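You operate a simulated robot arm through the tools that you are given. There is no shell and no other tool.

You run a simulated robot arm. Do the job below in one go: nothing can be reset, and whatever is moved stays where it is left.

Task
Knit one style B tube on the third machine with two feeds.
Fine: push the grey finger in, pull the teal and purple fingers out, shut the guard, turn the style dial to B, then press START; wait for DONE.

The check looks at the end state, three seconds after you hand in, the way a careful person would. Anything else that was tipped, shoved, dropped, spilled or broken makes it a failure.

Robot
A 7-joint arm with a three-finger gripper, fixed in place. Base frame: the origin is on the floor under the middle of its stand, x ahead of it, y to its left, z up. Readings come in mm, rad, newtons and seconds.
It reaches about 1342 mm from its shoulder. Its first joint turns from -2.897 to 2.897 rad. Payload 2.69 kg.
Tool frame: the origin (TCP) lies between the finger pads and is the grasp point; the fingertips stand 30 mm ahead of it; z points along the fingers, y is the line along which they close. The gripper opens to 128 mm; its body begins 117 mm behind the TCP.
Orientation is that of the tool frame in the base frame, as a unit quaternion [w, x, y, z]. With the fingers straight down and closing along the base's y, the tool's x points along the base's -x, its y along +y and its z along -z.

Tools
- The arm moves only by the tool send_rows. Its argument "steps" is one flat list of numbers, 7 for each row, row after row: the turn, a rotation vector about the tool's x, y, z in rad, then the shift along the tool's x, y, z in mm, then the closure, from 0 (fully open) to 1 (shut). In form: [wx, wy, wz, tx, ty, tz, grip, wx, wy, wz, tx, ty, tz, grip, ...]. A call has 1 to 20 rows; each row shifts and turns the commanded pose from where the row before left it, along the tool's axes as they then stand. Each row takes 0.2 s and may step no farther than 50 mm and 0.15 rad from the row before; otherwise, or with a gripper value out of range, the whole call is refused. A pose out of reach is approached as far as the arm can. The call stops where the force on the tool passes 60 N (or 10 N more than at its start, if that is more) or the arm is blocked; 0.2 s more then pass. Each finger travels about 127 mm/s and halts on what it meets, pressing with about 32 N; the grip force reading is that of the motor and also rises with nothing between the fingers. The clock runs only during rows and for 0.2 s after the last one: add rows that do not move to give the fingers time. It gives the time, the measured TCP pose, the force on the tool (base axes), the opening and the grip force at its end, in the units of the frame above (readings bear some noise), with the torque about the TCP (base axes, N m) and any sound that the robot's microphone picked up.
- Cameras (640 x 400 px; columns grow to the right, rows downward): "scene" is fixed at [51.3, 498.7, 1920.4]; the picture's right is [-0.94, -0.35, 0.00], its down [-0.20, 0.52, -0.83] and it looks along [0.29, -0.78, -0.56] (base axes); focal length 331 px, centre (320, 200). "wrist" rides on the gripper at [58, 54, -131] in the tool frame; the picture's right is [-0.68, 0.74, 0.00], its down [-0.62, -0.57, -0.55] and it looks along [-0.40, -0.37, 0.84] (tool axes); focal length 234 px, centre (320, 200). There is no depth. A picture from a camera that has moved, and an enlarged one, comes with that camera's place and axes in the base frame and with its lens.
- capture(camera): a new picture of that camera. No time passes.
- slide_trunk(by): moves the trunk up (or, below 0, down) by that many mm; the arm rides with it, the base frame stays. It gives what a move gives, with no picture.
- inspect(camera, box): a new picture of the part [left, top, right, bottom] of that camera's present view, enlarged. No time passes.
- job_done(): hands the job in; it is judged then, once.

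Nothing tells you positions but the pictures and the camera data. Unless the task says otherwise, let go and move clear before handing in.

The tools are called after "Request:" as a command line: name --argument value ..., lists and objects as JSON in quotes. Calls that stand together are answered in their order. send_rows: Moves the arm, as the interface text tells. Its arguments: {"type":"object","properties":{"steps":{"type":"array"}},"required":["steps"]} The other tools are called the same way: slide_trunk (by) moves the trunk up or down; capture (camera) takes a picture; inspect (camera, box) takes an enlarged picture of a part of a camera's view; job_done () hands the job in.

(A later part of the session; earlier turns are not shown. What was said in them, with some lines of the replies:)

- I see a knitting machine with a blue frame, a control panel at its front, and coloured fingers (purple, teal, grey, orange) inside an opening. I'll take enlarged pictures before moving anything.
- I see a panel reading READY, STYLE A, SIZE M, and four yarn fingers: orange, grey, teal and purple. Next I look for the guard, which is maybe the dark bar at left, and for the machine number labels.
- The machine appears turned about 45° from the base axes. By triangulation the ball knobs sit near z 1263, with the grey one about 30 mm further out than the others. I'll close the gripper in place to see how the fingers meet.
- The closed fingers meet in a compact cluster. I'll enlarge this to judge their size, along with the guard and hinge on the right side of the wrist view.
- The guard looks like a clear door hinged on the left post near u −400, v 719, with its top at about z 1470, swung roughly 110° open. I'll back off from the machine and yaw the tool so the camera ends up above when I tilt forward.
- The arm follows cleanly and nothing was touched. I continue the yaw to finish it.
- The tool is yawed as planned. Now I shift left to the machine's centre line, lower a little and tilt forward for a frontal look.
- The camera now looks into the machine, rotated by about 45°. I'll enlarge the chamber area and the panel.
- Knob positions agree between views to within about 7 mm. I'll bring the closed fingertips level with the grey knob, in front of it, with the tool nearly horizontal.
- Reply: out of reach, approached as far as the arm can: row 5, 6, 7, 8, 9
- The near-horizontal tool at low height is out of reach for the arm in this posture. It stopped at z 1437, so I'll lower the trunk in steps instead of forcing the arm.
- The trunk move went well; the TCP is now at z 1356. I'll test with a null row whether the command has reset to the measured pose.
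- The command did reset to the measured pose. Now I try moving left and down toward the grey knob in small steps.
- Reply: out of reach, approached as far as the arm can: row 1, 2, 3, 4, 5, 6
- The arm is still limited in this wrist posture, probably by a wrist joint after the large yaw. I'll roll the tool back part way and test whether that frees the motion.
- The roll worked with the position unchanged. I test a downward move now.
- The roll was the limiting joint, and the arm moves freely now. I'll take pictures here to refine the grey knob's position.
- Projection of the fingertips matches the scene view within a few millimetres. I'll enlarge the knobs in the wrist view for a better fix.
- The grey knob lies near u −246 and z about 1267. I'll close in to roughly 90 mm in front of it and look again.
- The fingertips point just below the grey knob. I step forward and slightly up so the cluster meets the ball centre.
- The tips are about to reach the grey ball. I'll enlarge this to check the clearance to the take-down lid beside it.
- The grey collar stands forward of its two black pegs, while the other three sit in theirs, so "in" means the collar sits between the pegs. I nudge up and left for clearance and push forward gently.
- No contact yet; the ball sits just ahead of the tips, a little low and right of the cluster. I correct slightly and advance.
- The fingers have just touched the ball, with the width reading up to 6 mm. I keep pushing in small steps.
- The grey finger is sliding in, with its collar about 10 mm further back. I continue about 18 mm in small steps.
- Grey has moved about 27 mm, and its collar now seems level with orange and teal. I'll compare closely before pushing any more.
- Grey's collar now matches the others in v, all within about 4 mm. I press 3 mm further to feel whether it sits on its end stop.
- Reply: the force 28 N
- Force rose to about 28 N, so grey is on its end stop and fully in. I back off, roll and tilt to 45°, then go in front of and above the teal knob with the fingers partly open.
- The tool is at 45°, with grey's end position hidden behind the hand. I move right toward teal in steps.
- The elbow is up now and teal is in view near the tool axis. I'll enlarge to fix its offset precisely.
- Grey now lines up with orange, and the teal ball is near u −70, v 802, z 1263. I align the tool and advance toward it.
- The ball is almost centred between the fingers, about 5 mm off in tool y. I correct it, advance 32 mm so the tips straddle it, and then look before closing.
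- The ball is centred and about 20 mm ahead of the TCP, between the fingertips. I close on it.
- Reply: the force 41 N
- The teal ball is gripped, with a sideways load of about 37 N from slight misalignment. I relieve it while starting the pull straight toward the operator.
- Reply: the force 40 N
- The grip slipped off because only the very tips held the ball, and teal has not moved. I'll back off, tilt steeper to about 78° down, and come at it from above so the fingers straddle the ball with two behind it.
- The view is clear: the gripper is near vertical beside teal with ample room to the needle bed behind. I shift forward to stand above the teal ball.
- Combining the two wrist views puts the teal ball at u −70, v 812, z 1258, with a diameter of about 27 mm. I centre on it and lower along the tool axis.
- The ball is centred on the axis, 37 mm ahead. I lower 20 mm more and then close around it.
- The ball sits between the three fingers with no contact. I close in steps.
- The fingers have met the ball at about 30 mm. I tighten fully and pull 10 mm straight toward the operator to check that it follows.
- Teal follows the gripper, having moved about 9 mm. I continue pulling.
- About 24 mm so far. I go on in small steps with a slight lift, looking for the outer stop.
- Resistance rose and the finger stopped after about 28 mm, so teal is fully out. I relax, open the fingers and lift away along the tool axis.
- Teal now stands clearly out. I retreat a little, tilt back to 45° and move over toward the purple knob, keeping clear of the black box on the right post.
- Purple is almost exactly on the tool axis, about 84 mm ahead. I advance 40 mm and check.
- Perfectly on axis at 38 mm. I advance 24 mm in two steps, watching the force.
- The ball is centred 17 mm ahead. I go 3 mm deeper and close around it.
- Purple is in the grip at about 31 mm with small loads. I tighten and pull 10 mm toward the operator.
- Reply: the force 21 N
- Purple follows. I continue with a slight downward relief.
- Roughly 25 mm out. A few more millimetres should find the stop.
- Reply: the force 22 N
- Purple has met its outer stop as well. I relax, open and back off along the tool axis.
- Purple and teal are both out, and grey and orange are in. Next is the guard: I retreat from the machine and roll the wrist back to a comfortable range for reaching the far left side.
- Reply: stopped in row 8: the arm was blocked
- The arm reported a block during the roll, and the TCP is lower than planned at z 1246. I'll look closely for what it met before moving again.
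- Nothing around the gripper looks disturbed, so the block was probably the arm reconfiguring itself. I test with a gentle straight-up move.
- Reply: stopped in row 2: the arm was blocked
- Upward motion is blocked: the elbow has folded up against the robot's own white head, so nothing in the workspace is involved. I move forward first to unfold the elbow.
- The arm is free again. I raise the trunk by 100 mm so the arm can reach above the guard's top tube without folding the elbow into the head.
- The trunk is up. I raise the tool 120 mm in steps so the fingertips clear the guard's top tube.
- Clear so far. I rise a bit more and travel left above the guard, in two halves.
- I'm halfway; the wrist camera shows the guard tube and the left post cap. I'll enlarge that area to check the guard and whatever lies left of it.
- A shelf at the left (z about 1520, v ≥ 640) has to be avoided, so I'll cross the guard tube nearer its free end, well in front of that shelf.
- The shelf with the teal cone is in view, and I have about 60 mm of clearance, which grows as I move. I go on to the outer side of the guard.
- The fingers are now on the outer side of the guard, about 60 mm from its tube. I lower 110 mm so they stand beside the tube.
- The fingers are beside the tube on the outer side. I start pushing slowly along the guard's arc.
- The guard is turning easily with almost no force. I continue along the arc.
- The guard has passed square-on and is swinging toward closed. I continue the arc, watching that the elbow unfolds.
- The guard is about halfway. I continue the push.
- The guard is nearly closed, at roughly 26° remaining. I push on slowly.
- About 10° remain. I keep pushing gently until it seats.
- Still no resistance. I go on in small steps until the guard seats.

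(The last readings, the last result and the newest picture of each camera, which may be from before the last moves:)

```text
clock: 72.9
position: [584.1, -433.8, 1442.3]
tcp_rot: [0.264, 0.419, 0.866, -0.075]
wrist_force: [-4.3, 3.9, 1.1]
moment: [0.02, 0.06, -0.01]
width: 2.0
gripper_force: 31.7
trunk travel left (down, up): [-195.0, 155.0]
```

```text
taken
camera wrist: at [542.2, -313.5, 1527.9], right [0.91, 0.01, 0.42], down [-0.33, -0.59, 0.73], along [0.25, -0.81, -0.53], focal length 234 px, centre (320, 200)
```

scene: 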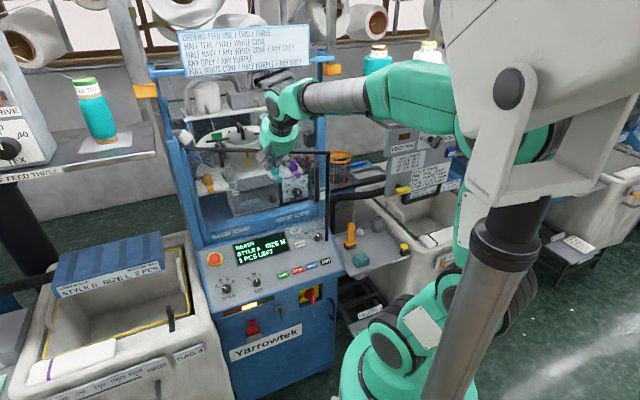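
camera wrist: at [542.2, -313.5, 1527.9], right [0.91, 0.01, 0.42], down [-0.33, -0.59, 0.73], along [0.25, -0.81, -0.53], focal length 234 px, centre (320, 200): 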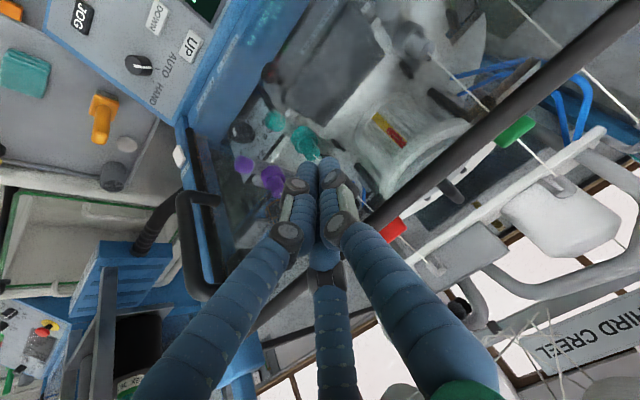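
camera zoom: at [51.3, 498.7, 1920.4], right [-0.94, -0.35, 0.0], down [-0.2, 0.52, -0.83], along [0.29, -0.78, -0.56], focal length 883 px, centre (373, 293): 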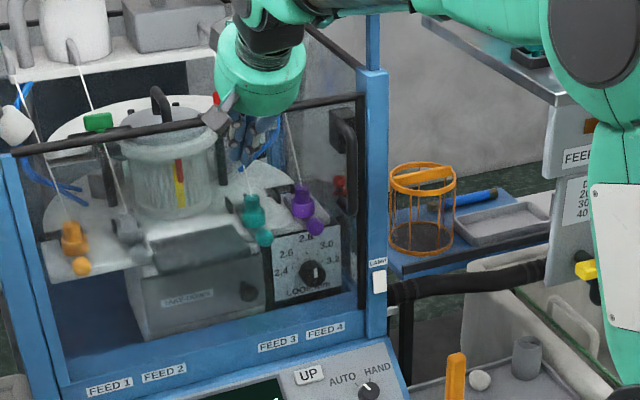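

Resistance has begun and the guard looks flush with the frame. I press a few millimetres more to seat it.

Request:
send_rows --steps '[0, 0, 0, -3, 0, 1.8, 1, 0, 0, 0, 0, 0, 0, 1]'

Request:
send_rows --steps '[0, 0, 0, -3, 0, 1.8, 1, 0, 0, 0, 0, 0, 0, 1]'

Request:
inspect --camera "scene" --box '[160, 90, 340, 240]'

```text
clock: 73.5
position: [583.0, -435.2, 1441.7]
tcp_rot: [0.264, 0.418, 0.866, -0.076]
wrist_force: [-21.3, 29.3, 2.3]
moment: [0.41, 0.27, -0.02]
width: 1.9
gripper_force: 31.0
trunk travel left (down, up): [-195.0, 155.0]
```

```text
clock: 74.0
position: [584.3, -434.6, 1442.3]
tcp_rot: [0.261, 0.418, 0.867, -0.075]
wrist_force: [-29.3, 30.0, 13.1]
moment: [0.33, 0.07, -0.19]
width: 2.1
gripper_force: 31.2
trunk travel left (down, up): [-195.0, 155.0]
stopped in row 2: the force on the tool passed its limit at 62 N (the readings are from after the stop); the commanded pose is now the measured one
```

```text
2.67 times, centred on (250, 165) of scene
camera zoom: at [51.3, 498.7, 1920.4], right [-0.94, -0.35, 0.0], down [-0.2, 0.52, -0.83], along [0.29, -0.78, -0.56], focal length 883 px, centre (507, 293)
```

zoom: 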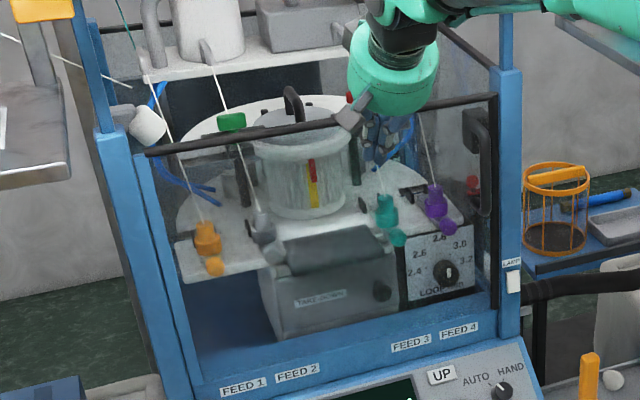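

The guard is shut against its stop. I retreat from it and check that it stays closed.

Request:
send_rows --steps '[0, 0, 0, 17, -1.8, -10.6, 1, 0, 0, 0, 34, -3.6, -21.1, 1, 0, 0, 0, 34, -3.6, -21.1, 1, 0, 0, 0, 0, 0, 0, 1]'

Request:
capture --camera "scene"

Request:
inspect --camera "scene" --box '[160, 90, 340, 240]'

```text
clock: 75.0
position: [516.1, -366.7, 1442.0]
tcp_rot: [0.261, 0.419, 0.866, -0.075]
wrist_force: [-0.2, -0.1, 0.1]
moment: [-0.04, -0.03, 0.04]
width: 1.9
gripper_force: 31.4
trunk travel left (down, up): [-195.0, 155.0]
```

```text
taken
```

scene: 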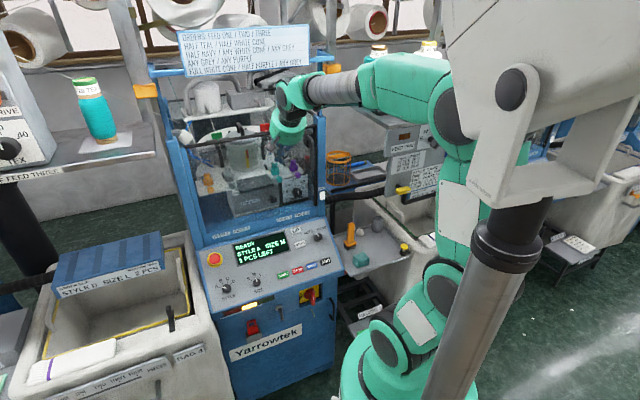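

```text
2.67 times, centred on (250, 165) of scene
camera zoom: at [51.3, 498.7, 1920.4], right [-0.94, -0.35, 0.0], down [-0.2, 0.52, -0.83], along [0.29, -0.78, -0.56], focal length 883 px, centre (507, 293)
```

zoom: 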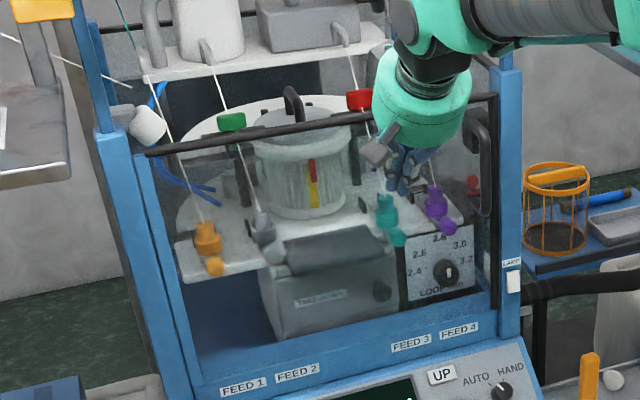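

The guard stays shut. Next I roll the wrist back by 120° in stages so the dial turn stays inside its range.

Request:
send_rows --steps '[0, 0, -0.1496, 0, 0, 0, 1, 0, 0, -0.1496, 0, 0, 0, 1, 0, 0, -0.1496, 0, 0, 0, 1, 0, 0, -0.1496, 0, 0, 0, 1, 0, 0, 0, 0, 0, 0, 1]'

Request:
capture --camera "scene"

```text
clock: 76.2
position: [518.3, -367.0, 1439.1]
tcp_rot: [0.227, 0.144, 0.952, -0.148]
wrist_force: [-0.1, -0.2, 0.1]
moment: [0.0, 0.01, -0.01]
width: 2.0
gripper_force: 31.5
trunk travel left (down, up): [-195.0, 155.0]
```

```text
taken
```

scene: 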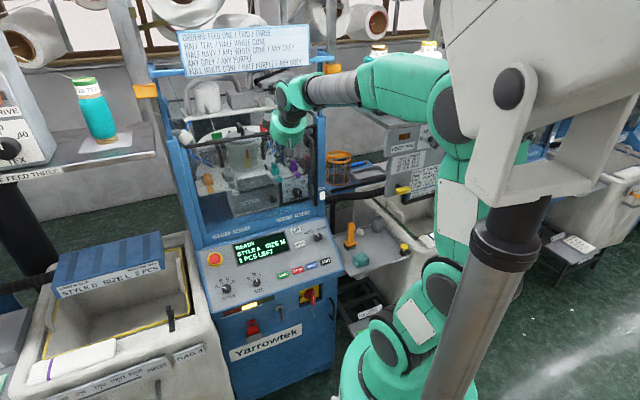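

Request:
send_rows --steps '[0, 0, -0.1496, 0, 0, 0, 1, 0, 0, -0.1496, 0, 0, 0, 1, 0, 0, -0.1496, 0, 0, 0, 1, 0, 0, -0.1496, 0, 0, 0, 1, 0, 0, -0.1496, 0, 0, 0, 1, 0, 0, -0.1496, 0, 0, 0, 1, 0, 0, -0.1496, 0, 0, 0, 1, 0, 0, -0.1496, 0, 0, 0, 1, 0, 0, -0.1496, 0, 0, 0, 1, 0, 0, -0.1496, 0, 0, 0, 1, 0, 0, 0, 0, 0, 0, 1]'

Request:
capture --camera "wrist"

```text
clock: 78.6
position: [517.5, -367.9, 1439.7]
tcp_rot: [0.066, -0.542, 0.795, -0.264]
wrist_force: [-0.4, 0.7, -0.4]
moment: [-0.02, -0.03, -0.01]
width: 2.2
gripper_force: 30.7
trunk travel left (down, up): [-195.0, 155.0]
```

```text
taken
camera wrist: at [396.7, -359.3, 1535.3], right [-0.34, 0.81, -0.48], down [0.5, 0.59, 0.63], along [0.8, -0.03, -0.6], focal length 234 px, centre (320, 200)
```

wrist: 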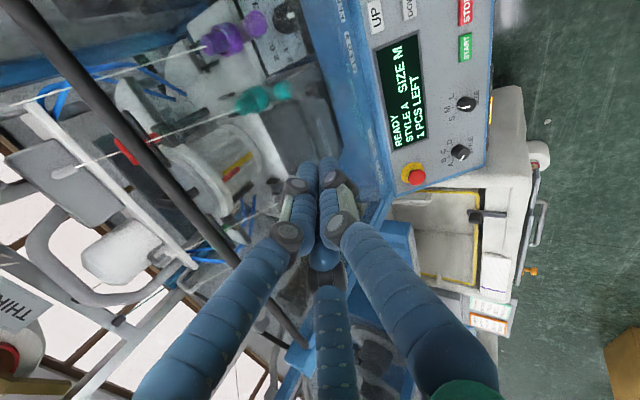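

The roll finished in place. Now I lower the trunk toward panel height.

Request:
slide_trunk --by -150

Request:
capture --camera "scene"

```text
clock: 80.3
position: [516.8, -367.2, 1290.0]
tcp_rot: [0.066, -0.541, 0.796, -0.264]
wrist_force: [0.7, -0.3, -0.4]
moment: [-0.03, 0.0, 0.01]
width: 1.7
gripper_force: 31.4
trunk travel left (down, up): [-45.0, 305.0]
```

```text
taken
```

scene: 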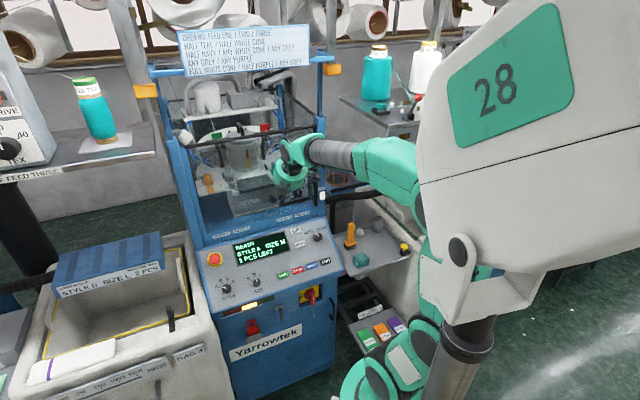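

The trunk is down. I tilt to 45°, normal to the sloped panel, and travel toward the STYLE dial.

Request:
send_rows --steps '[0.1085, 0.0459, -0.0035, 0, 0, 0, 0.5, 0.1085, 0.0459, -0.0035, 0, 0, 0, 0.5, 0, 0, 0, -36.7, 15.9, 7.4, 0.5, 0, 0, 0, -36.7, 15.9, 7.4, 0.5, 0, 0, 0, -36.7, 15.9, 7.4, 0.5, 0, 0, 0, -36.7, 15.9, 7.4, 0.5, 0, 0, 0, 0, 0, 0, 0.5]'

Request:
capture --camera "scene"

Request:
capture --camera "wrist"

```text
clock: 81.9
position: [550.9, -244.3, 1189.4]
tcp_rot: [0.087, -0.521, 0.763, -0.372]
wrist_force: [0.4, -1.3, 0.2]
moment: [-0.01, -0.01, -0.01]
width: 64.3
gripper_force: 0.1
trunk travel left (down, up): [-45.0, 305.0]
```

```text
taken
```

scene: 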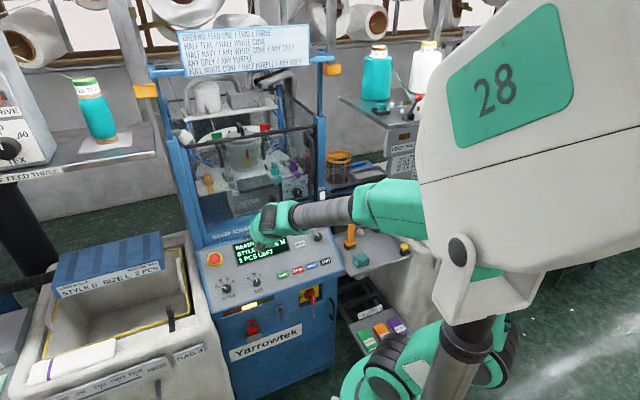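

```text
taken
camera wrist: at [417.3, -222.1, 1262.3], right [-0.24, 0.71, -0.66], down [0.4, 0.69, 0.6], along [0.89, -0.12, -0.45], focal length 234 px, centre (320, 200)
```

wrist: 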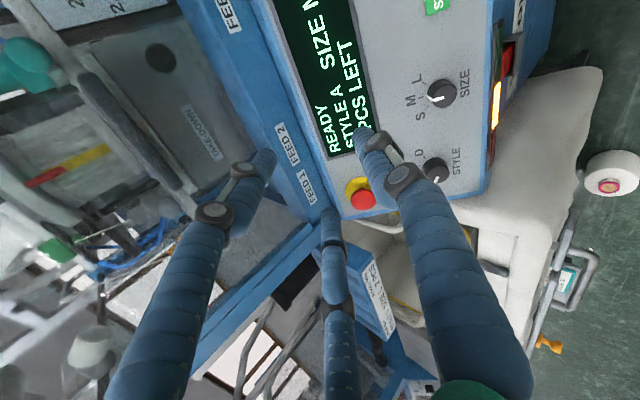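

The dial is in view at about u −356, v 598, z 956. I approach to 100 mm in front of it, along the panel normal.

Request:
send_rows --steps '[0, 0, 0, -35.9, 15, 18.8, 0.5, 0, 0, 0, -35.9, 15, 18.8, 0.5, 0, 0, 0, -35.9, 15, 18.8, 0.5, 0, 0, 0, -35.9, 15, 18.8, 0.5, 0, 0, 0, -35.9, 15, 18.8, 0.5, 0, 0, 0, 0, 0, 0, 0.5]'

Request:
capture --camera "scene"

Request:
capture --camera "wrist"

```text
clock: 83.3
position: [626.7, -120.8, 1025.7]
tcp_rot: [0.088, -0.521, 0.763, -0.372]
wrist_force: [0.5, -0.2, -0.2]
moment: [0.0, 0.03, -0.04]
width: 64.2
gripper_force: 0.0
trunk travel left (down, up): [-45.0, 305.0]
```

```text
taken
```

scene: 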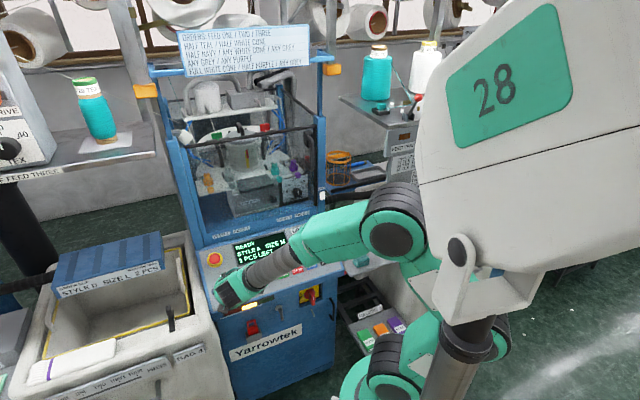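

```text
taken
camera wrist: at [492.3, -98.6, 1097.4], right [-0.24, 0.71, -0.66], down [0.4, 0.69, 0.6], along [0.88, -0.12, -0.45], focal length 234 px, centre (320, 200)
```

wrist: 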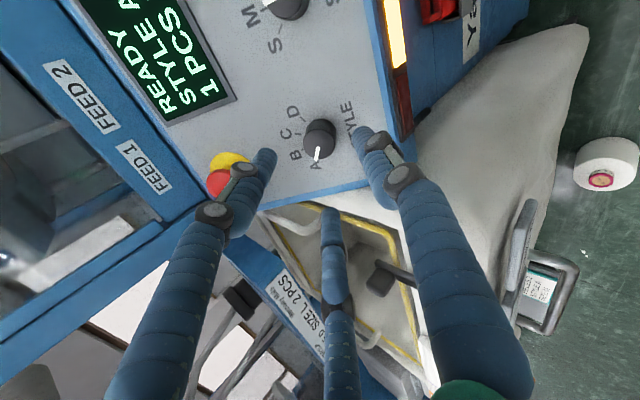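

The dial is on the tool axis about 100 mm ahead. I'll enlarge it to check its shape and neighbours.

Request:
inspect --camera "wrist" --box '[220, 60, 420, 220]'

Request:
inspect --camera "scene" --box '[190, 230, 330, 330]'

```text
2.50 times, centred on (320, 140) of wrist
camera zoom: at [492.3, -98.6, 1097.4], right [-0.24, 0.71, -0.66], down [0.4, 0.69, 0.6], along [0.88, -0.12, -0.45], focal length 585 px, centre (320, 350)
```

zoom: 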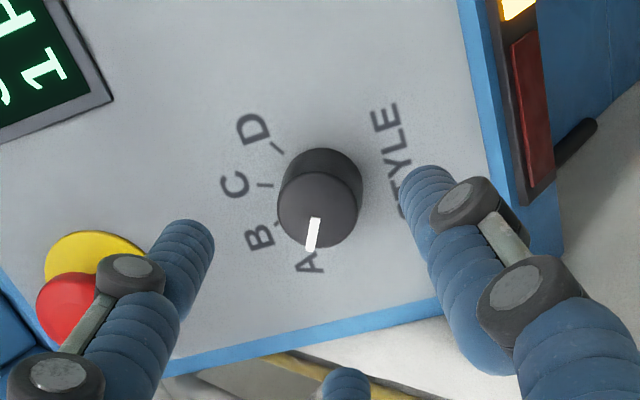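

```text
4.00 times, centred on (260, 280) of scene
camera zoom: at [51.3, 498.7, 1920.4], right [-0.94, -0.35, 0.0], down [-0.2, 0.52, -0.83], along [0.29, -0.78, -0.56], focal length 1325 px, centre (560, -120)
```

zoom: 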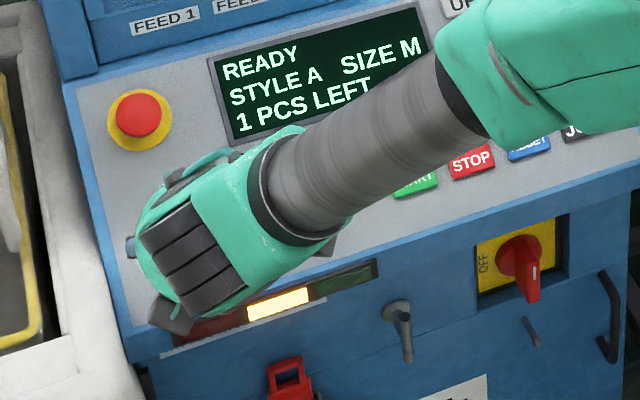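

The knob is about 33 mm across, with its top roughly 95 mm ahead and the panel about 118 mm ahead. I advance in stages.

Request:
send_rows --steps '[0, 0, 0, 0, 0, 25, 0.5, 0, 0, 0, 0, 0, 25, 0.5, 0, 0, 0, 0, 0, 0, 0.5]'

Request:
inspect --camera "wrist" --box '[220, 60, 420, 220]'

```text
clock: 84.1
position: [650.1, -144.5, 990.9]
tcp_rot: [0.087, -0.521, 0.763, -0.372]
wrist_force: [0.3, -0.1, -0.9]
moment: [0.0, 0.02, -0.04]
width: 64.0
gripper_force: 0.0
trunk travel left (down, up): [-45.0, 305.0]
```

```text
2.50 times, centred on (320, 140) of wrist
camera zoom: at [516.0, -123.9, 1063.7], right [-0.24, 0.71, -0.66], down [0.4, 0.69, 0.6], along [0.89, -0.12, -0.45], focal length 585 px, centre (320, 350)
```

zoom: 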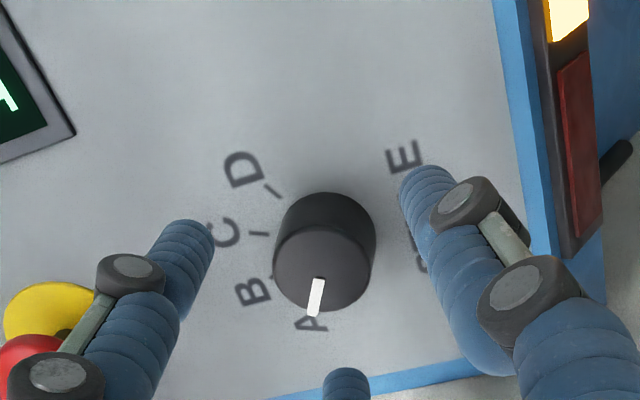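

Request:
send_rows --steps '[0, 0, 0, -2, 0, 14, 0.5, 0, 0, 0, 0, 0, 6, 0.5, 0, 0, 0, 0, 0, 0, 0.5]'

Request:
inspect --camera "wrist" --box '[220, 60, 420, 220]'

Request:
inspect --camera "scene" --box '[190, 240, 290, 310]'

```text
clock: 84.9
position: [662.6, -153.1, 977.4]
tcp_rot: [0.087, -0.52, 0.763, -0.373]
wrist_force: [-0.2, 0.2, -0.4]
moment: [0.01, 0.0, -0.01]
width: 63.8
gripper_force: 0.1
trunk travel left (down, up): [-45.0, 305.0]
```

```text
2.50 times, centred on (320, 140) of wrist
camera zoom: at [528.1, -131.5, 1049.6], right [-0.24, 0.71, -0.66], down [0.4, 0.69, 0.6], along [0.89, -0.12, -0.45], focal length 585 px, centre (320, 350)
```

zoom: 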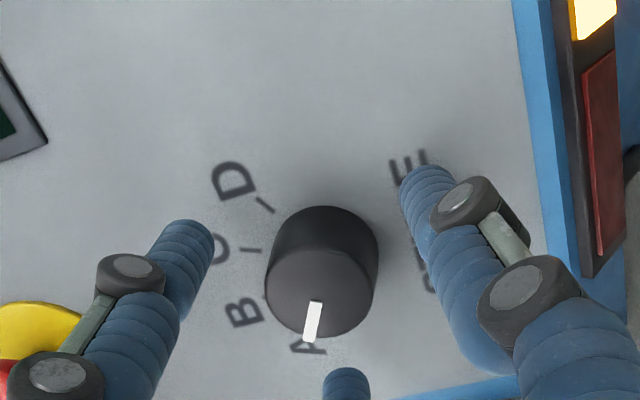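

```text
5.71 times, centred on (240, 275) of scene
camera zoom: at [51.3, 498.7, 1920.4], right [-0.94, -0.35, 0.0], down [-0.2, 0.52, -0.83], along [0.29, -0.78, -0.56], focal length 1892 px, centre (777, -229)
```

zoom: 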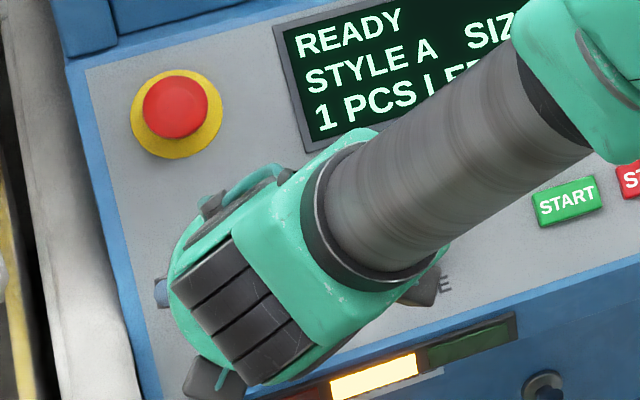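

The tips already overlap the knob and it is centred within a millimetre. I go 6 mm deeper and close on it.

Request:
send_rows --steps '[0, 0, 0, 0, 0, 6, 0.5, 0, 0, 0, 0, 0, 0, 0.6, 0, 0, 0, 0, 0, 0, 0.7, 0, 0, 0, 0, 0, 0, 0.8, 0, 0, 0, 0, 0, 0, 0.9, 0, 0, 0, 0, 0, 0, 0.9]'

Request:
inspect --camera "wrist" --box '[220, 60, 420, 220]'

```text
clock: 86.3
position: [662.9, -156.6, 971.8]
tcp_rot: [0.086, -0.521, 0.764, -0.372]
wrist_force: [-9.9, -2.5, -3.1]
moment: [0.26, 0.45, -0.11]
width: 32.4
gripper_force: 45.3
trunk travel left (down, up): [-45.0, 305.0]
```

```text
2.50 times, centred on (320, 140) of wrist
camera zoom: at [529.7, -134.1, 1044.6], right [-0.24, 0.71, -0.66], down [0.4, 0.69, 0.6], along [0.88, -0.12, -0.45], focal length 585 px, centre (320, 350)
```

zoom: 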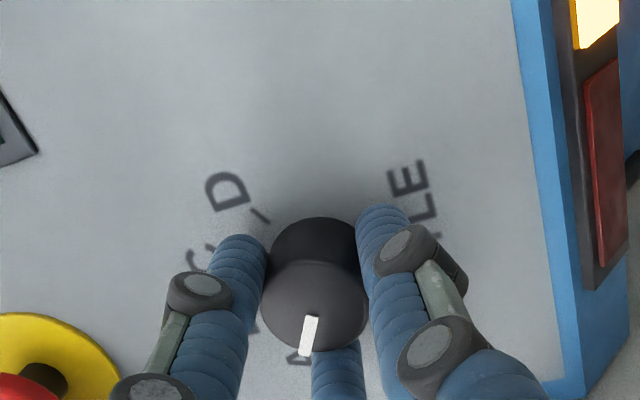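

The knob is gripped at 32 mm. I rotate clockwise about 40° in small rows toward B.

Request:
send_rows --steps '[0, 0, 0, 0, 0, 0, 1, 0, 0, 0.1, 0, 0, 0, 1, 0, 0, 0.1, 0, 0, 0, 1, 0, 0, 0.1, 0, 0, 0, 1, 0, 0, 0.1, 0, 0, 0, 1, 0, 0, 0, 0, 0, 0, 1]'

Request:
inspect --camera "wrist" --box '[220, 60, 420, 220]'

Request:
inspect --camera "scene" --box '[190, 230, 330, 310]'

```text
clock: 87.7
position: [664.0, -155.1, 971.2]
tcp_rot: [0.16, -0.358, 0.852, -0.348]
wrist_force: [-14.0, -0.7, -9.0]
moment: [0.06, 0.7, -0.4]
width: 32.5
gripper_force: 44.9
trunk travel left (down, up): [-45.0, 305.0]
```

```text
2.50 times, centred on (320, 140) of wrist
camera zoom: at [527.5, -108.4, 1026.0], right [0.1, 0.86, -0.51], down [0.42, 0.42, 0.8], along [0.9, -0.29, -0.32], focal length 585 px, centre (320, 350)
```

zoom: 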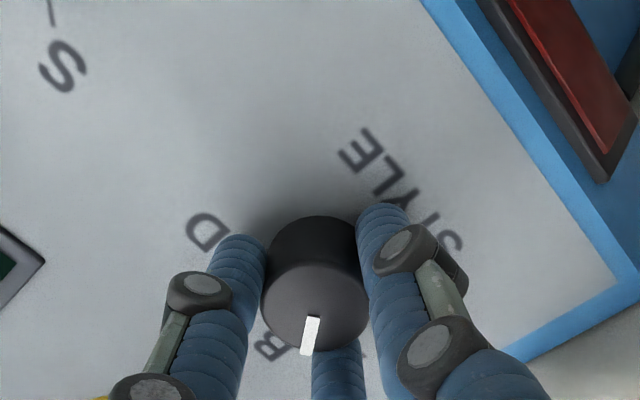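

```text
4.57 times, centred on (260, 270) of scene
camera zoom: at [51.3, 498.7, 1920.4], right [-0.94, -0.35, 0.0], down [-0.2, 0.52, -0.83], along [0.29, -0.78, -0.56], focal length 1514 px, centre (594, -120)
```

zoom: 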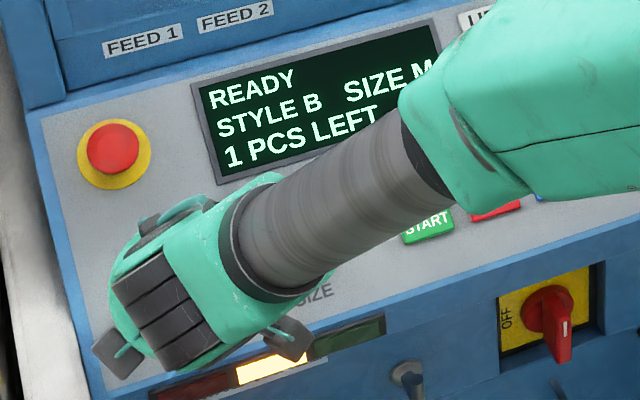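

The display already reads STYLE B. I turn the remaining part to bring the pointer squarely onto B.

Request:
send_rows --steps '[0, 0, 0.1, 0, 0, 0, 1, 0, 0, 0.1, 0, 0, 0, 1, 0, 0, 0.08, 0, 0, 0, 1, 0, 0, 0, 0, 0, 0, 1]'

Request:
inspect --camera "wrist" --box '[220, 60, 420, 220]'

Request:
inspect --camera "scene" --box '[190, 230, 330, 310]'

```text
clock: 88.7
position: [663.9, -156.1, 973.2]
tcp_rot: [0.206, -0.236, 0.893, -0.322]
wrist_force: [-12.6, -2.4, -8.3]
moment: [0.06, 0.63, -0.35]
width: 32.7
gripper_force: 44.5
trunk travel left (down, up): [-45.0, 305.0]
```

```text
2.50 times, centred on (320, 140) of wrist
camera zoom: at [532.4, -88.8, 1016.9], right [0.33, 0.88, -0.35], down [0.37, 0.22, 0.9], along [0.87, -0.43, -0.25], focal length 585 px, centre (320, 350)
```

zoom: 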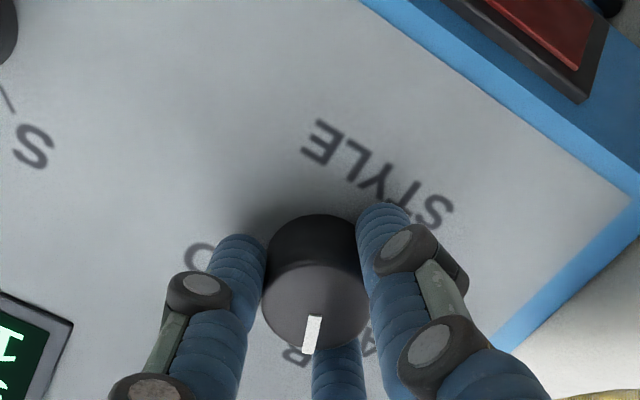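

```text
4.57 times, centred on (260, 270) of scene
camera zoom: at [51.3, 498.7, 1920.4], right [-0.94, -0.35, 0.0], down [-0.2, 0.52, -0.83], along [0.29, -0.78, -0.56], focal length 1514 px, centre (594, -120)
```

zoom: 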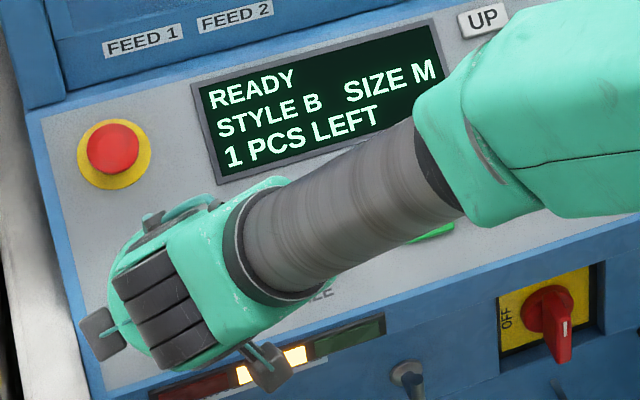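

Pointer is within a few degrees of B. I add a touch more, then release and back straight off the panel.

Request:
send_rows --steps '[0, 0, 0.04, 0, 0, 0, 1, 0, 0, 0, 0, 0, 0, 1, 0, 0, 0, 0, 0, 0, 0.5, 0, 0, 0, 0, 0, 0, 0.5, 0, 0, 0, 0, 0, -25, 0.5, 0, 0, 0, 0, 0, -45, 0.5, 0, 0, 0, 0, 0, 0, 0.5]'

Request:
inspect --camera "wrist" --box '[220, 60, 420, 220]'

Request:
inspect --camera "scene" --box '[190, 230, 330, 310]'

```text
clock: 90.3
position: [627.3, -121.2, 1022.8]
tcp_rot: [0.213, -0.217, 0.898, -0.318]
wrist_force: [-0.3, 0.1, -0.5]
moment: [0.04, -0.02, 0.02]
width: 64.1
gripper_force: 0.1
trunk travel left (down, up): [-45.0, 305.0]
```

```text
2.50 times, centred on (320, 140) of wrist
camera zoom: at [497.6, -51.2, 1065.9], right [0.36, 0.87, -0.32], down [0.36, 0.19, 0.91], along [0.86, -0.45, -0.25], focal length 585 px, centre (320, 350)
```

zoom: 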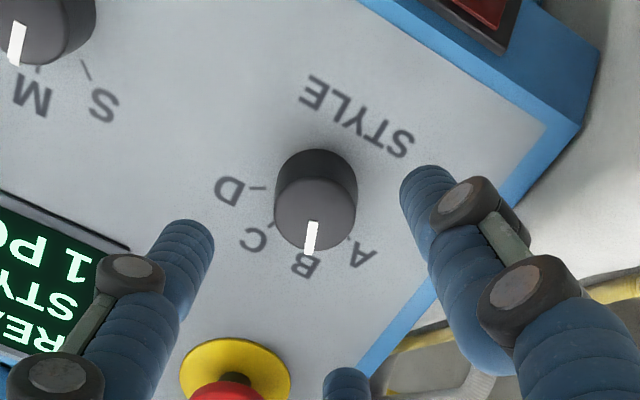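

```text
4.57 times, centred on (260, 270) of scene
camera zoom: at [51.3, 498.7, 1920.4], right [-0.94, -0.35, 0.0], down [-0.2, 0.52, -0.83], along [0.29, -0.78, -0.56], focal length 1514 px, centre (594, -120)
```

zoom: 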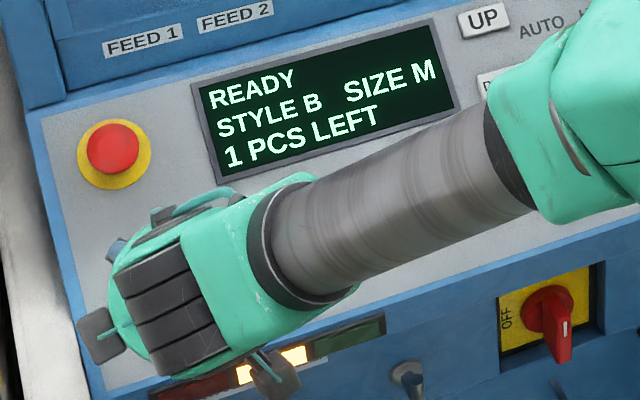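

The pointer sits exactly on B and the display reads READY, STYLE B, SIZE M. I close the fingers and move right to stand in front of START.

Request:
send_rows --steps '[0, 0, 0, 0, 0, -20, 1, 0, 0, 0, 42.3, -11.2, 1.2, 1, 0, 0, 0, 42.3, -11.2, 1.2, 1, 0, 0, 0, 42.3, -11.2, 1.2, 1, 0, 0, 0, 42.3, -11.2, 1.2, 1, 0, 0, 0, 42.3, -11.2, 1.2, 1, 0, 0, 0, 0, 0, 0, 1]'

Request:
capture --camera "wrist"

Request:
capture --camera "scene"

```text
clock: 91.9
position: [463.1, -266.5, 1018.1]
tcp_rot: [0.212, -0.219, 0.898, -0.318]
wrist_force: [0.8, -0.6, 0.0]
moment: [0.02, 0.0, 0.0]
width: 1.9
gripper_force: 31.3
trunk travel left (down, up): [-45.0, 305.0]
```

```text
taken
camera wrist: at [332.4, -196.9, 1060.8], right [0.36, 0.87, -0.33], down [0.36, 0.19, 0.91], along [0.86, -0.45, -0.25], focal length 234 px, centre (320, 200)
```

wrist: 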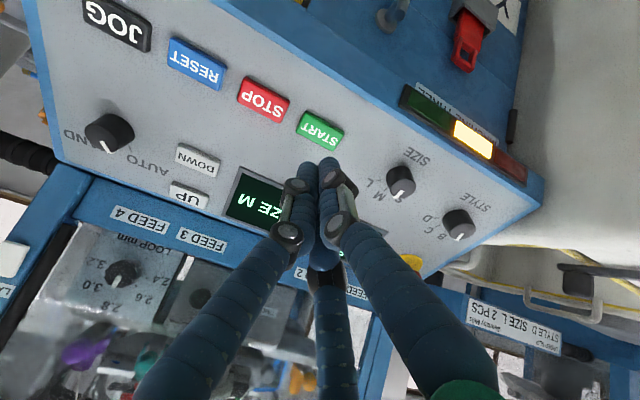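

```text
taken
```

scene: 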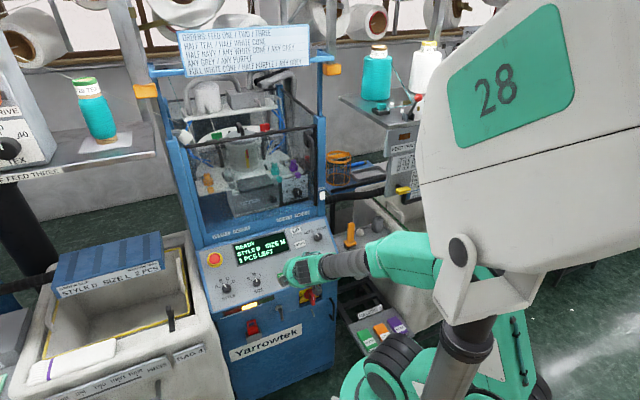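

START is nearly on the tool axis. I'll enlarge to correct the aim.

Request:
inspect --camera "wrist" --box '[220, 60, 420, 220]'

Request:
inspect --camera "scene" --box '[200, 230, 340, 320]'

```text
2.50 times, centred on (320, 140) of wrist
camera zoom: at [332.4, -196.9, 1060.8], right [0.36, 0.87, -0.33], down [0.36, 0.19, 0.91], along [0.86, -0.45, -0.25], focal length 585 px, centre (320, 350)
```

zoom: 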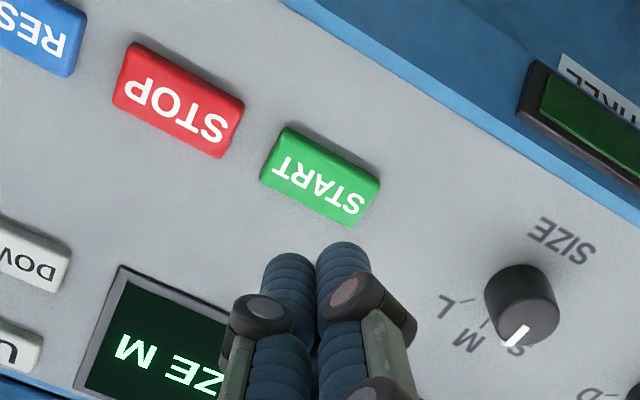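

```text
4.44 times, centred on (270, 275) of scene
camera zoom: at [51.3, 498.7, 1920.4], right [-0.94, -0.35, 0.0], down [-0.2, 0.52, -0.83], along [0.29, -0.78, -0.56], focal length 1472 px, centre (542, -133)
```

zoom: 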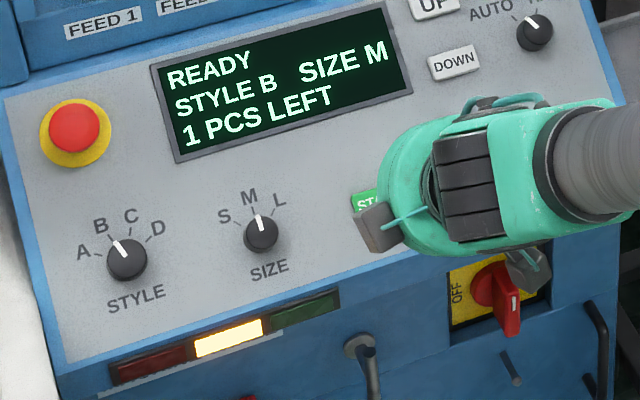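

START is about 6 mm off the axis. I shift to centre on it, slightly left away from STOP, and advance 55 mm.

Request:
send_rows --steps '[0, 0, 0, 2, 6.5, 0, 1, 0, 0, 0, 0, 0, 30, 1, 0, 0, 0, 0, 0, 25, 1, 0, 0, 0, 0, 0, 0, 1]'

Request:
inspect --camera "wrist" --box '[220, 60, 420, 220]'

Request:
inspect --camera "scene" --box '[200, 230, 340, 320]'

```text
clock: 92.9
position: [488.0, -289.4, 973.6]
tcp_rot: [0.212, -0.219, 0.898, -0.318]
wrist_force: [0.4, 0.3, -0.2]
moment: [-0.02, 0.0, -0.02]
width: 2.2
gripper_force: 31.6
trunk travel left (down, up): [-45.0, 305.0]
```

```text
2.50 times, centred on (320, 140) of wrist
camera zoom: at [357.6, -220.2, 1017.7], right [0.36, 0.87, -0.33], down [0.36, 0.19, 0.91], along [0.86, -0.45, -0.25], focal length 585 px, centre (320, 350)
```

zoom: 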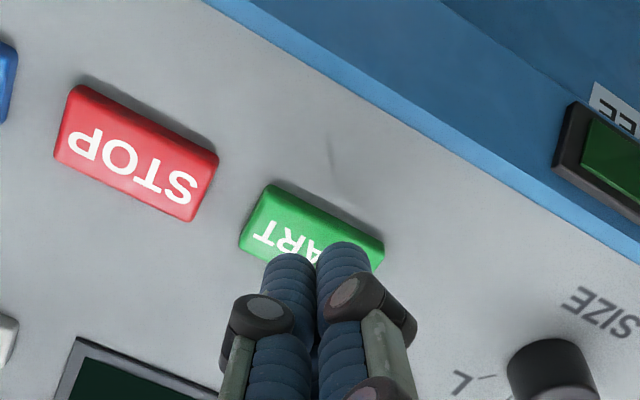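

```text
4.44 times, centred on (270, 275) of scene
camera zoom: at [51.3, 498.7, 1920.4], right [-0.94, -0.35, 0.0], down [-0.2, 0.52, -0.83], along [0.29, -0.78, -0.56], focal length 1472 px, centre (542, -133)
```

zoom: 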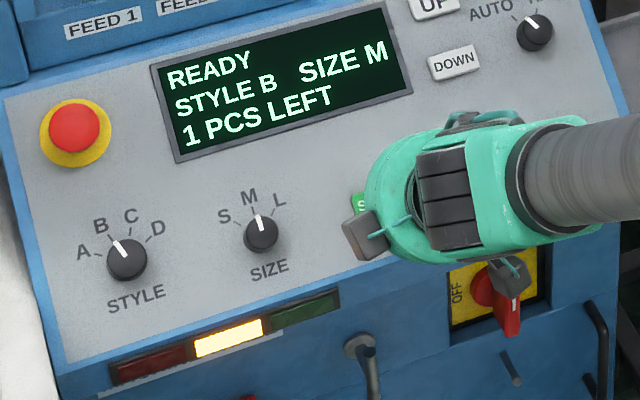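

The tips are about 25–30 mm from START. I approach more slowly now.

Request:
send_rows --steps '[0, 0, 0, 0, 0, 10, 1, 0, 0, 0, 0, 0, 8, 1, 0, 0, 0, 0, 0, 0, 1]'

Request:
inspect --camera "wrist" --box '[220, 60, 420, 220]'

```text
clock: 93.7
position: [498.4, -298.8, 961.9]
tcp_rot: [0.212, -0.219, 0.898, -0.318]
wrist_force: [-0.1, -0.4, 0.5]
moment: [-0.04, 0.01, 0.02]
width: 2.0
gripper_force: 31.3
trunk travel left (down, up): [-45.0, 305.0]
```

```text
2.50 times, centred on (320, 140) of wrist
camera zoom: at [367.8, -228.3, 1004.6], right [0.36, 0.87, -0.33], down [0.36, 0.19, 0.91], along [0.86, -0.45, -0.25], focal length 585 px, centre (320, 350)
```

zoom: 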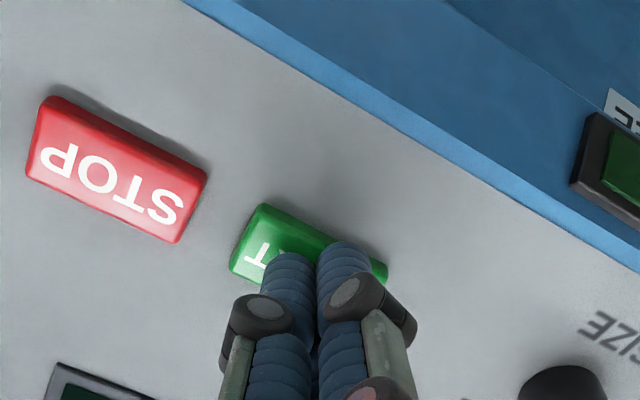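

About 10 mm to go. I advance in small steps and watch the force.

Request:
send_rows --steps '[0, 0, 0, 0, 0, 5, 1, 0, 0, 0, 0, 0, 0, 1]'

Request:
send_rows --steps '[0, 0, 0, 0, 0, 4, 1, 0, 0, 0, 0, 0, 0, 1]'

Request:
inspect --camera "wrist" --box '[220, 60, 420, 220]'

Request:
inspect --camera "scene" --box '[200, 230, 340, 320]'

```text
clock: 94.3
position: [501.1, -300.4, 958.0]
tcp_rot: [0.211, -0.217, 0.898, -0.319]
wrist_force: [0.3, -0.1, 0.8]
moment: [0.0, 0.01, -0.02]
width: 1.9
gripper_force: 31.2
trunk travel left (down, up): [-45.0, 305.0]
```

```text
clock: 94.9
position: [502.7, -301.9, 956.3]
tcp_rot: [0.212, -0.219, 0.897, -0.319]
wrist_force: [-4.0, 2.5, 3.6]
moment: [0.05, 0.1, -0.05]
width: 6.2
gripper_force: 31.4
trunk travel left (down, up): [-45.0, 305.0]
heard: click
```

```text
2.50 times, centred on (320, 140) of wrist
camera zoom: at [372.3, -232.4, 998.2], right [0.36, 0.87, -0.33], down [0.36, 0.19, 0.91], along [0.86, -0.45, -0.25], focal length 585 px, centre (320, 350)
```

zoom: 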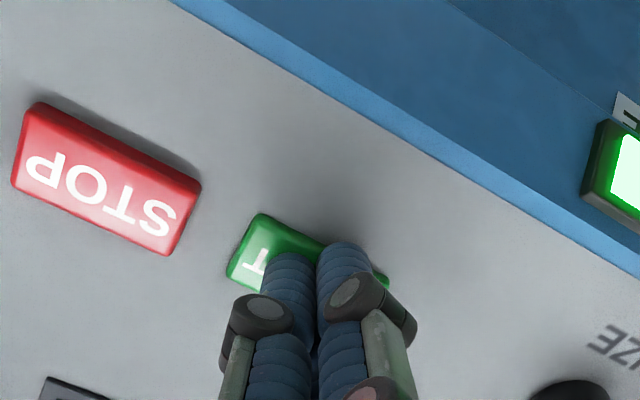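

```text
4.44 times, centred on (270, 275) of scene
camera zoom: at [51.3, 498.7, 1920.4], right [-0.94, -0.35, 0.0], down [-0.2, 0.52, -0.83], along [0.29, -0.78, -0.56], focal length 1472 px, centre (542, -133)
```

zoom: 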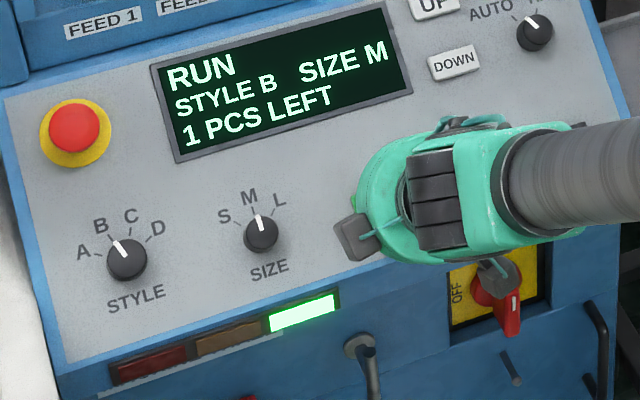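

I heard a click, the green lamp lit and the display shows RUN, STYLE B. I back straight off START and move clear while it knits.

Request:
send_rows --steps '[0, 0, 0, 0, 0, -10, 1, 0, 0, 0, 0, 0, -30, 1, 0, 0, 0, 0, 0, -45, 1, 0, 0, 0, 0, 0, -45, 1, 0, 0, 0, 0, 0, 0, 1, 0, 0, 0, 0, 0, 0, 1, 0, 0, 0, 0, 0, 0, 1]'

Request:
capture --camera "scene"

Request:
inspect --camera "scene" --box '[200, 230, 340, 320]'

```text
clock: 96.5
position: [435.4, -241.0, 1046.9]
tcp_rot: [0.211, -0.218, 0.898, -0.318]
wrist_force: [0.1, -0.9, 0.3]
moment: [-0.03, 0.04, 0.01]
width: 2.2
gripper_force: 31.6
trunk travel left (down, up): [-45.0, 305.0]
```

```text
taken
```

scene: 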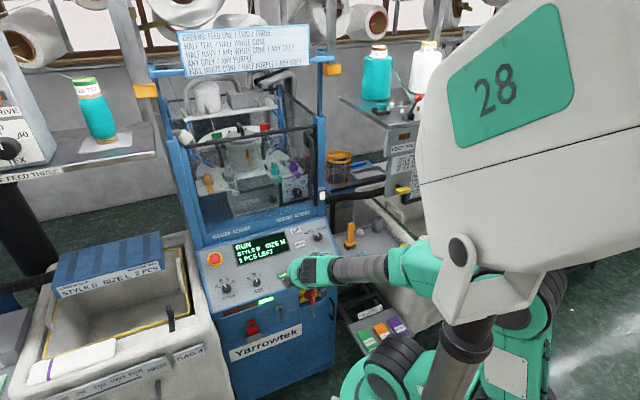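

```text
4.44 times, centred on (270, 275) of scene
camera zoom: at [51.3, 498.7, 1920.4], right [-0.94, -0.35, 0.0], down [-0.2, 0.52, -0.83], along [0.29, -0.78, -0.56], focal length 1472 px, centre (542, -133)
```

zoom: 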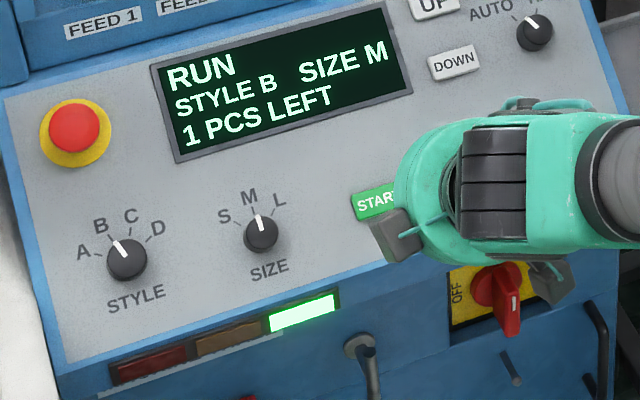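

The machine is running and the arm is clear of the panel. I wait with null rows.

Request:
send_rows --steps '[0, 0, 0, 0, 0, 0, 1, 0, 0, 0, 0, 0, 0, 1, 0, 0, 0, 0, 0, 0, 1, 0, 0, 0, 0, 0, 0, 1, 0, 0, 0, 0, 0, 0, 1, 0, 0, 0, 0, 0, 0, 1, 0, 0, 0, 0, 0, 0, 1, 0, 0, 0, 0, 0, 0, 1, 0, 0, 0, 0, 0, 0, 1, 0, 0, 0, 0, 0, 0, 1, 0, 0, 0, 0, 0, 0, 1, 0, 0, 0, 0, 0, 0, 1, 0, 0, 0, 0, 0, 0, 1, 0, 0, 0, 0, 0, 0, 1, 0, 0, 0, 0, 0, 0, 1, 0, 0, 0, 0, 0, 0, 1, 0, 0, 0, 0, 0, 0, 1, 0, 0, 0, 0, 0, 0, 1, 0, 0, 0, 0, 0, 0, 1, 0, 0, 0, 0, 0, 0, 1]'

Request:
inspect --camera "scene" --box '[150, 90, 350, 320]'

```text
clock: 100.7
position: [434.3, -240.2, 1047.4]
tcp_rot: [0.213, -0.218, 0.898, -0.318]
wrist_force: [0.7, 0.2, -0.3]
moment: [0.0, 0.02, 0.03]
width: 2.2
gripper_force: 31.1
trunk travel left (down, up): [-45.0, 305.0]
```

```text
1.74 times, centred on (250, 205) of scene
camera zoom: at [51.3, 498.7, 1920.4], right [-0.94, -0.35, 0.0], down [-0.2, 0.52, -0.83], along [0.29, -0.78, -0.56], focal length 576 px, centre (442, 191)
```

zoom: 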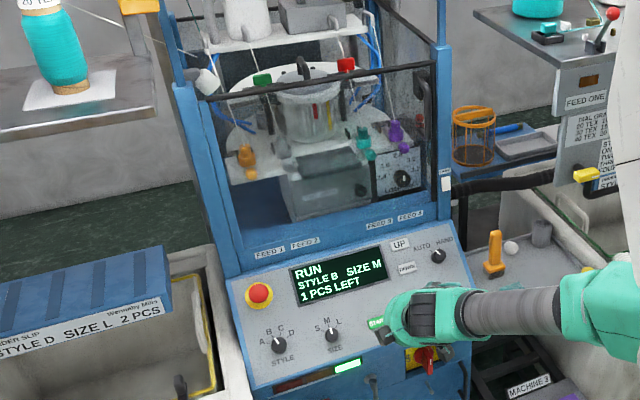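

It still shows RUN, with the guard shut and the fingers as set. I keep waiting.

Request:
send_rows --steps '[0, 0, 0, 0, 0, 0, 1, 0, 0, 0, 0, 0, 0, 1, 0, 0, 0, 0, 0, 0, 1, 0, 0, 0, 0, 0, 0, 1, 0, 0, 0, 0, 0, 0, 1, 0, 0, 0, 0, 0, 0, 1, 0, 0, 0, 0, 0, 0, 1, 0, 0, 0, 0, 0, 0, 1, 0, 0, 0, 0, 0, 0, 1, 0, 0, 0, 0, 0, 0, 1, 0, 0, 0, 0, 0, 0, 1, 0, 0, 0, 0, 0, 0, 1, 0, 0, 0, 0, 0, 0, 1, 0, 0, 0, 0, 0, 0, 1, 0, 0, 0, 0, 0, 0, 1, 0, 0, 0, 0, 0, 0, 1, 0, 0, 0, 0, 0, 0, 1, 0, 0, 0, 0, 0, 0, 1, 0, 0, 0, 0, 0, 0, 1, 0, 0, 0, 0, 0, 0, 1]'

Request:
inspect --camera "scene" --box '[200, 230, 340, 320]'

```text
clock: 104.9
position: [436.0, -239.9, 1048.3]
tcp_rot: [0.212, -0.219, 0.898, -0.318]
wrist_force: [-0.1, -0.4, 0.4]
moment: [-0.02, 0.01, 0.0]
width: 2.1
gripper_force: 31.0
trunk travel left (down, up): [-45.0, 305.0]
```

```text
4.44 times, centred on (270, 275) of scene
camera zoom: at [51.3, 498.7, 1920.4], right [-0.94, -0.35, 0.0], down [-0.2, 0.52, -0.83], along [0.29, -0.78, -0.56], focal length 1472 px, centre (542, -133)
```

zoom: 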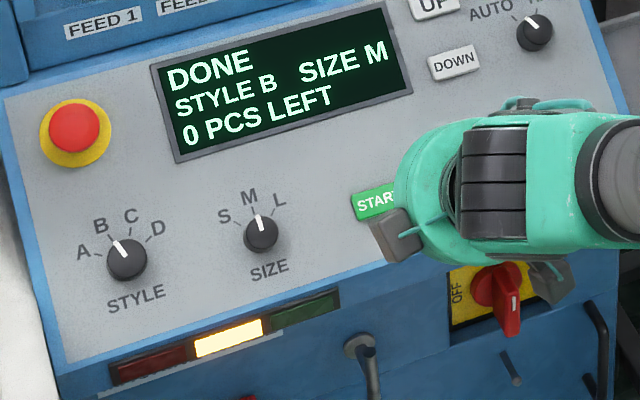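

The display reads DONE, STYLE B, 0 PCS LEFT. I'll do a final check of the whole scene before handing in.

Request:
capture --camera "scene"

Request:
inspect --camera "scene" --box '[160, 100, 340, 230]'

Request:
inspect --camera "scene" --box '[300, 180, 440, 340]'

Request:
inspect --camera "scene" --box '[0, 200, 220, 400]'

```text
taken
```

scene: 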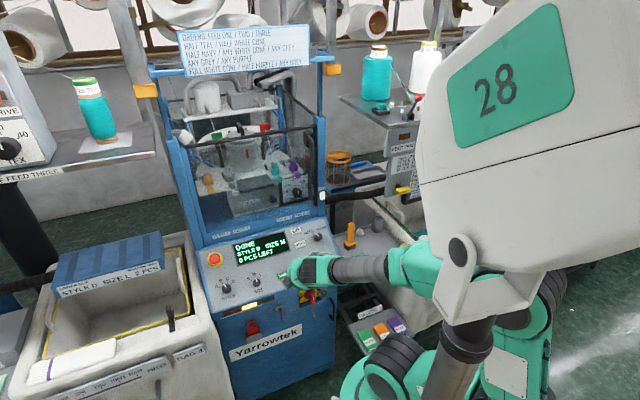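

```text
3.08 times, centred on (250, 165) of scene
camera zoom: at [51.3, 498.7, 1920.4], right [-0.94, -0.35, 0.0], down [-0.2, 0.52, -0.83], along [0.29, -0.78, -0.56], focal length 1019 px, centre (535, 308)
```

zoom: 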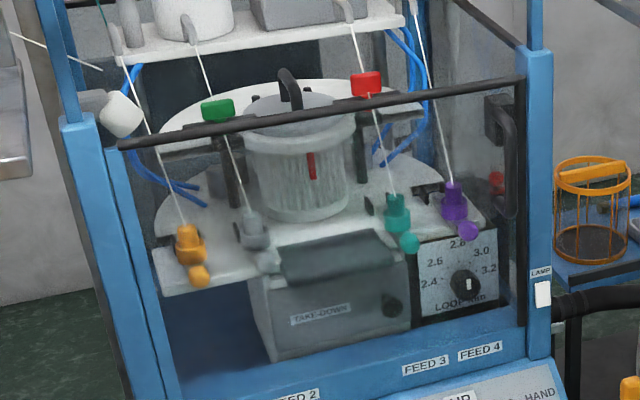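

```text
2.50 times, centred on (370, 260) of scene
camera zoom: at [51.3, 498.7, 1920.4], right [-0.94, -0.35, 0.0], down [-0.2, 0.52, -0.83], along [0.29, -0.78, -0.56], focal length 828 px, centre (195, 50)
```

zoom: 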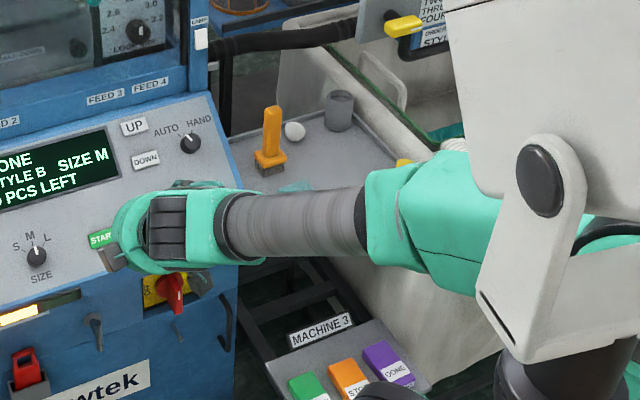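

```text
2.00 times, centred on (110, 300) of scene
camera zoom: at [51.3, 498.7, 1920.4], right [-0.94, -0.35, 0.0], down [-0.2, 0.52, -0.83], along [0.29, -0.78, -0.56], focal length 662 px, centre (740, 0)
```

zoom: 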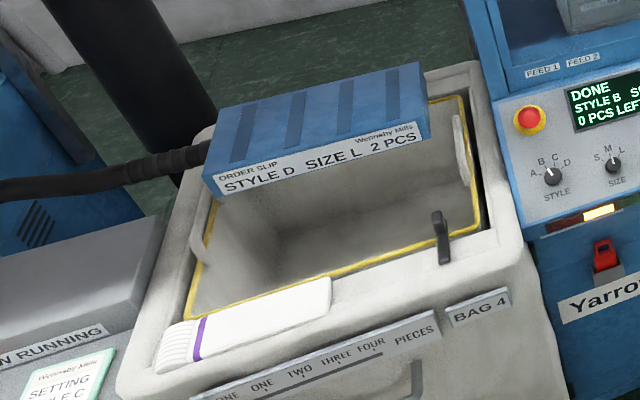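

The display shows DONE with 0 PCS LEFT. Grey and orange are in, teal and purple are out, the guard is shut, the dial is on B, and everything else looks unchanged. The gripper is empty and clear of the panel, so I hand in.

Request:
job_done

```text
The job is handed in.
```

The third machine has knitted one style B tube on two feeds. Its display reads DONE, STYLE B, SIZE M, 0 PCS LEFT, and I have handed the job in. The check's result hasn't come back.

- **Feeds:** grey is pushed in to its stop. Teal and purple are pulled out to theirs. Orange was already in, so feeds 1 and 2 ran.
- **Guard:** it is shut against its stop and stayed shut after I let go.
- **Dial and start:** the style dial points at B. I pressed START once and the machine ran through to DONE.
- **Surroundings:** nothing else looked moved or disturbed in the last pictures. The arm did get blocked once, in open space. It was probably its own elbow against the robot's head, and I saw no sign of anything else being touched.

The gripper is empty and well back from the panel.
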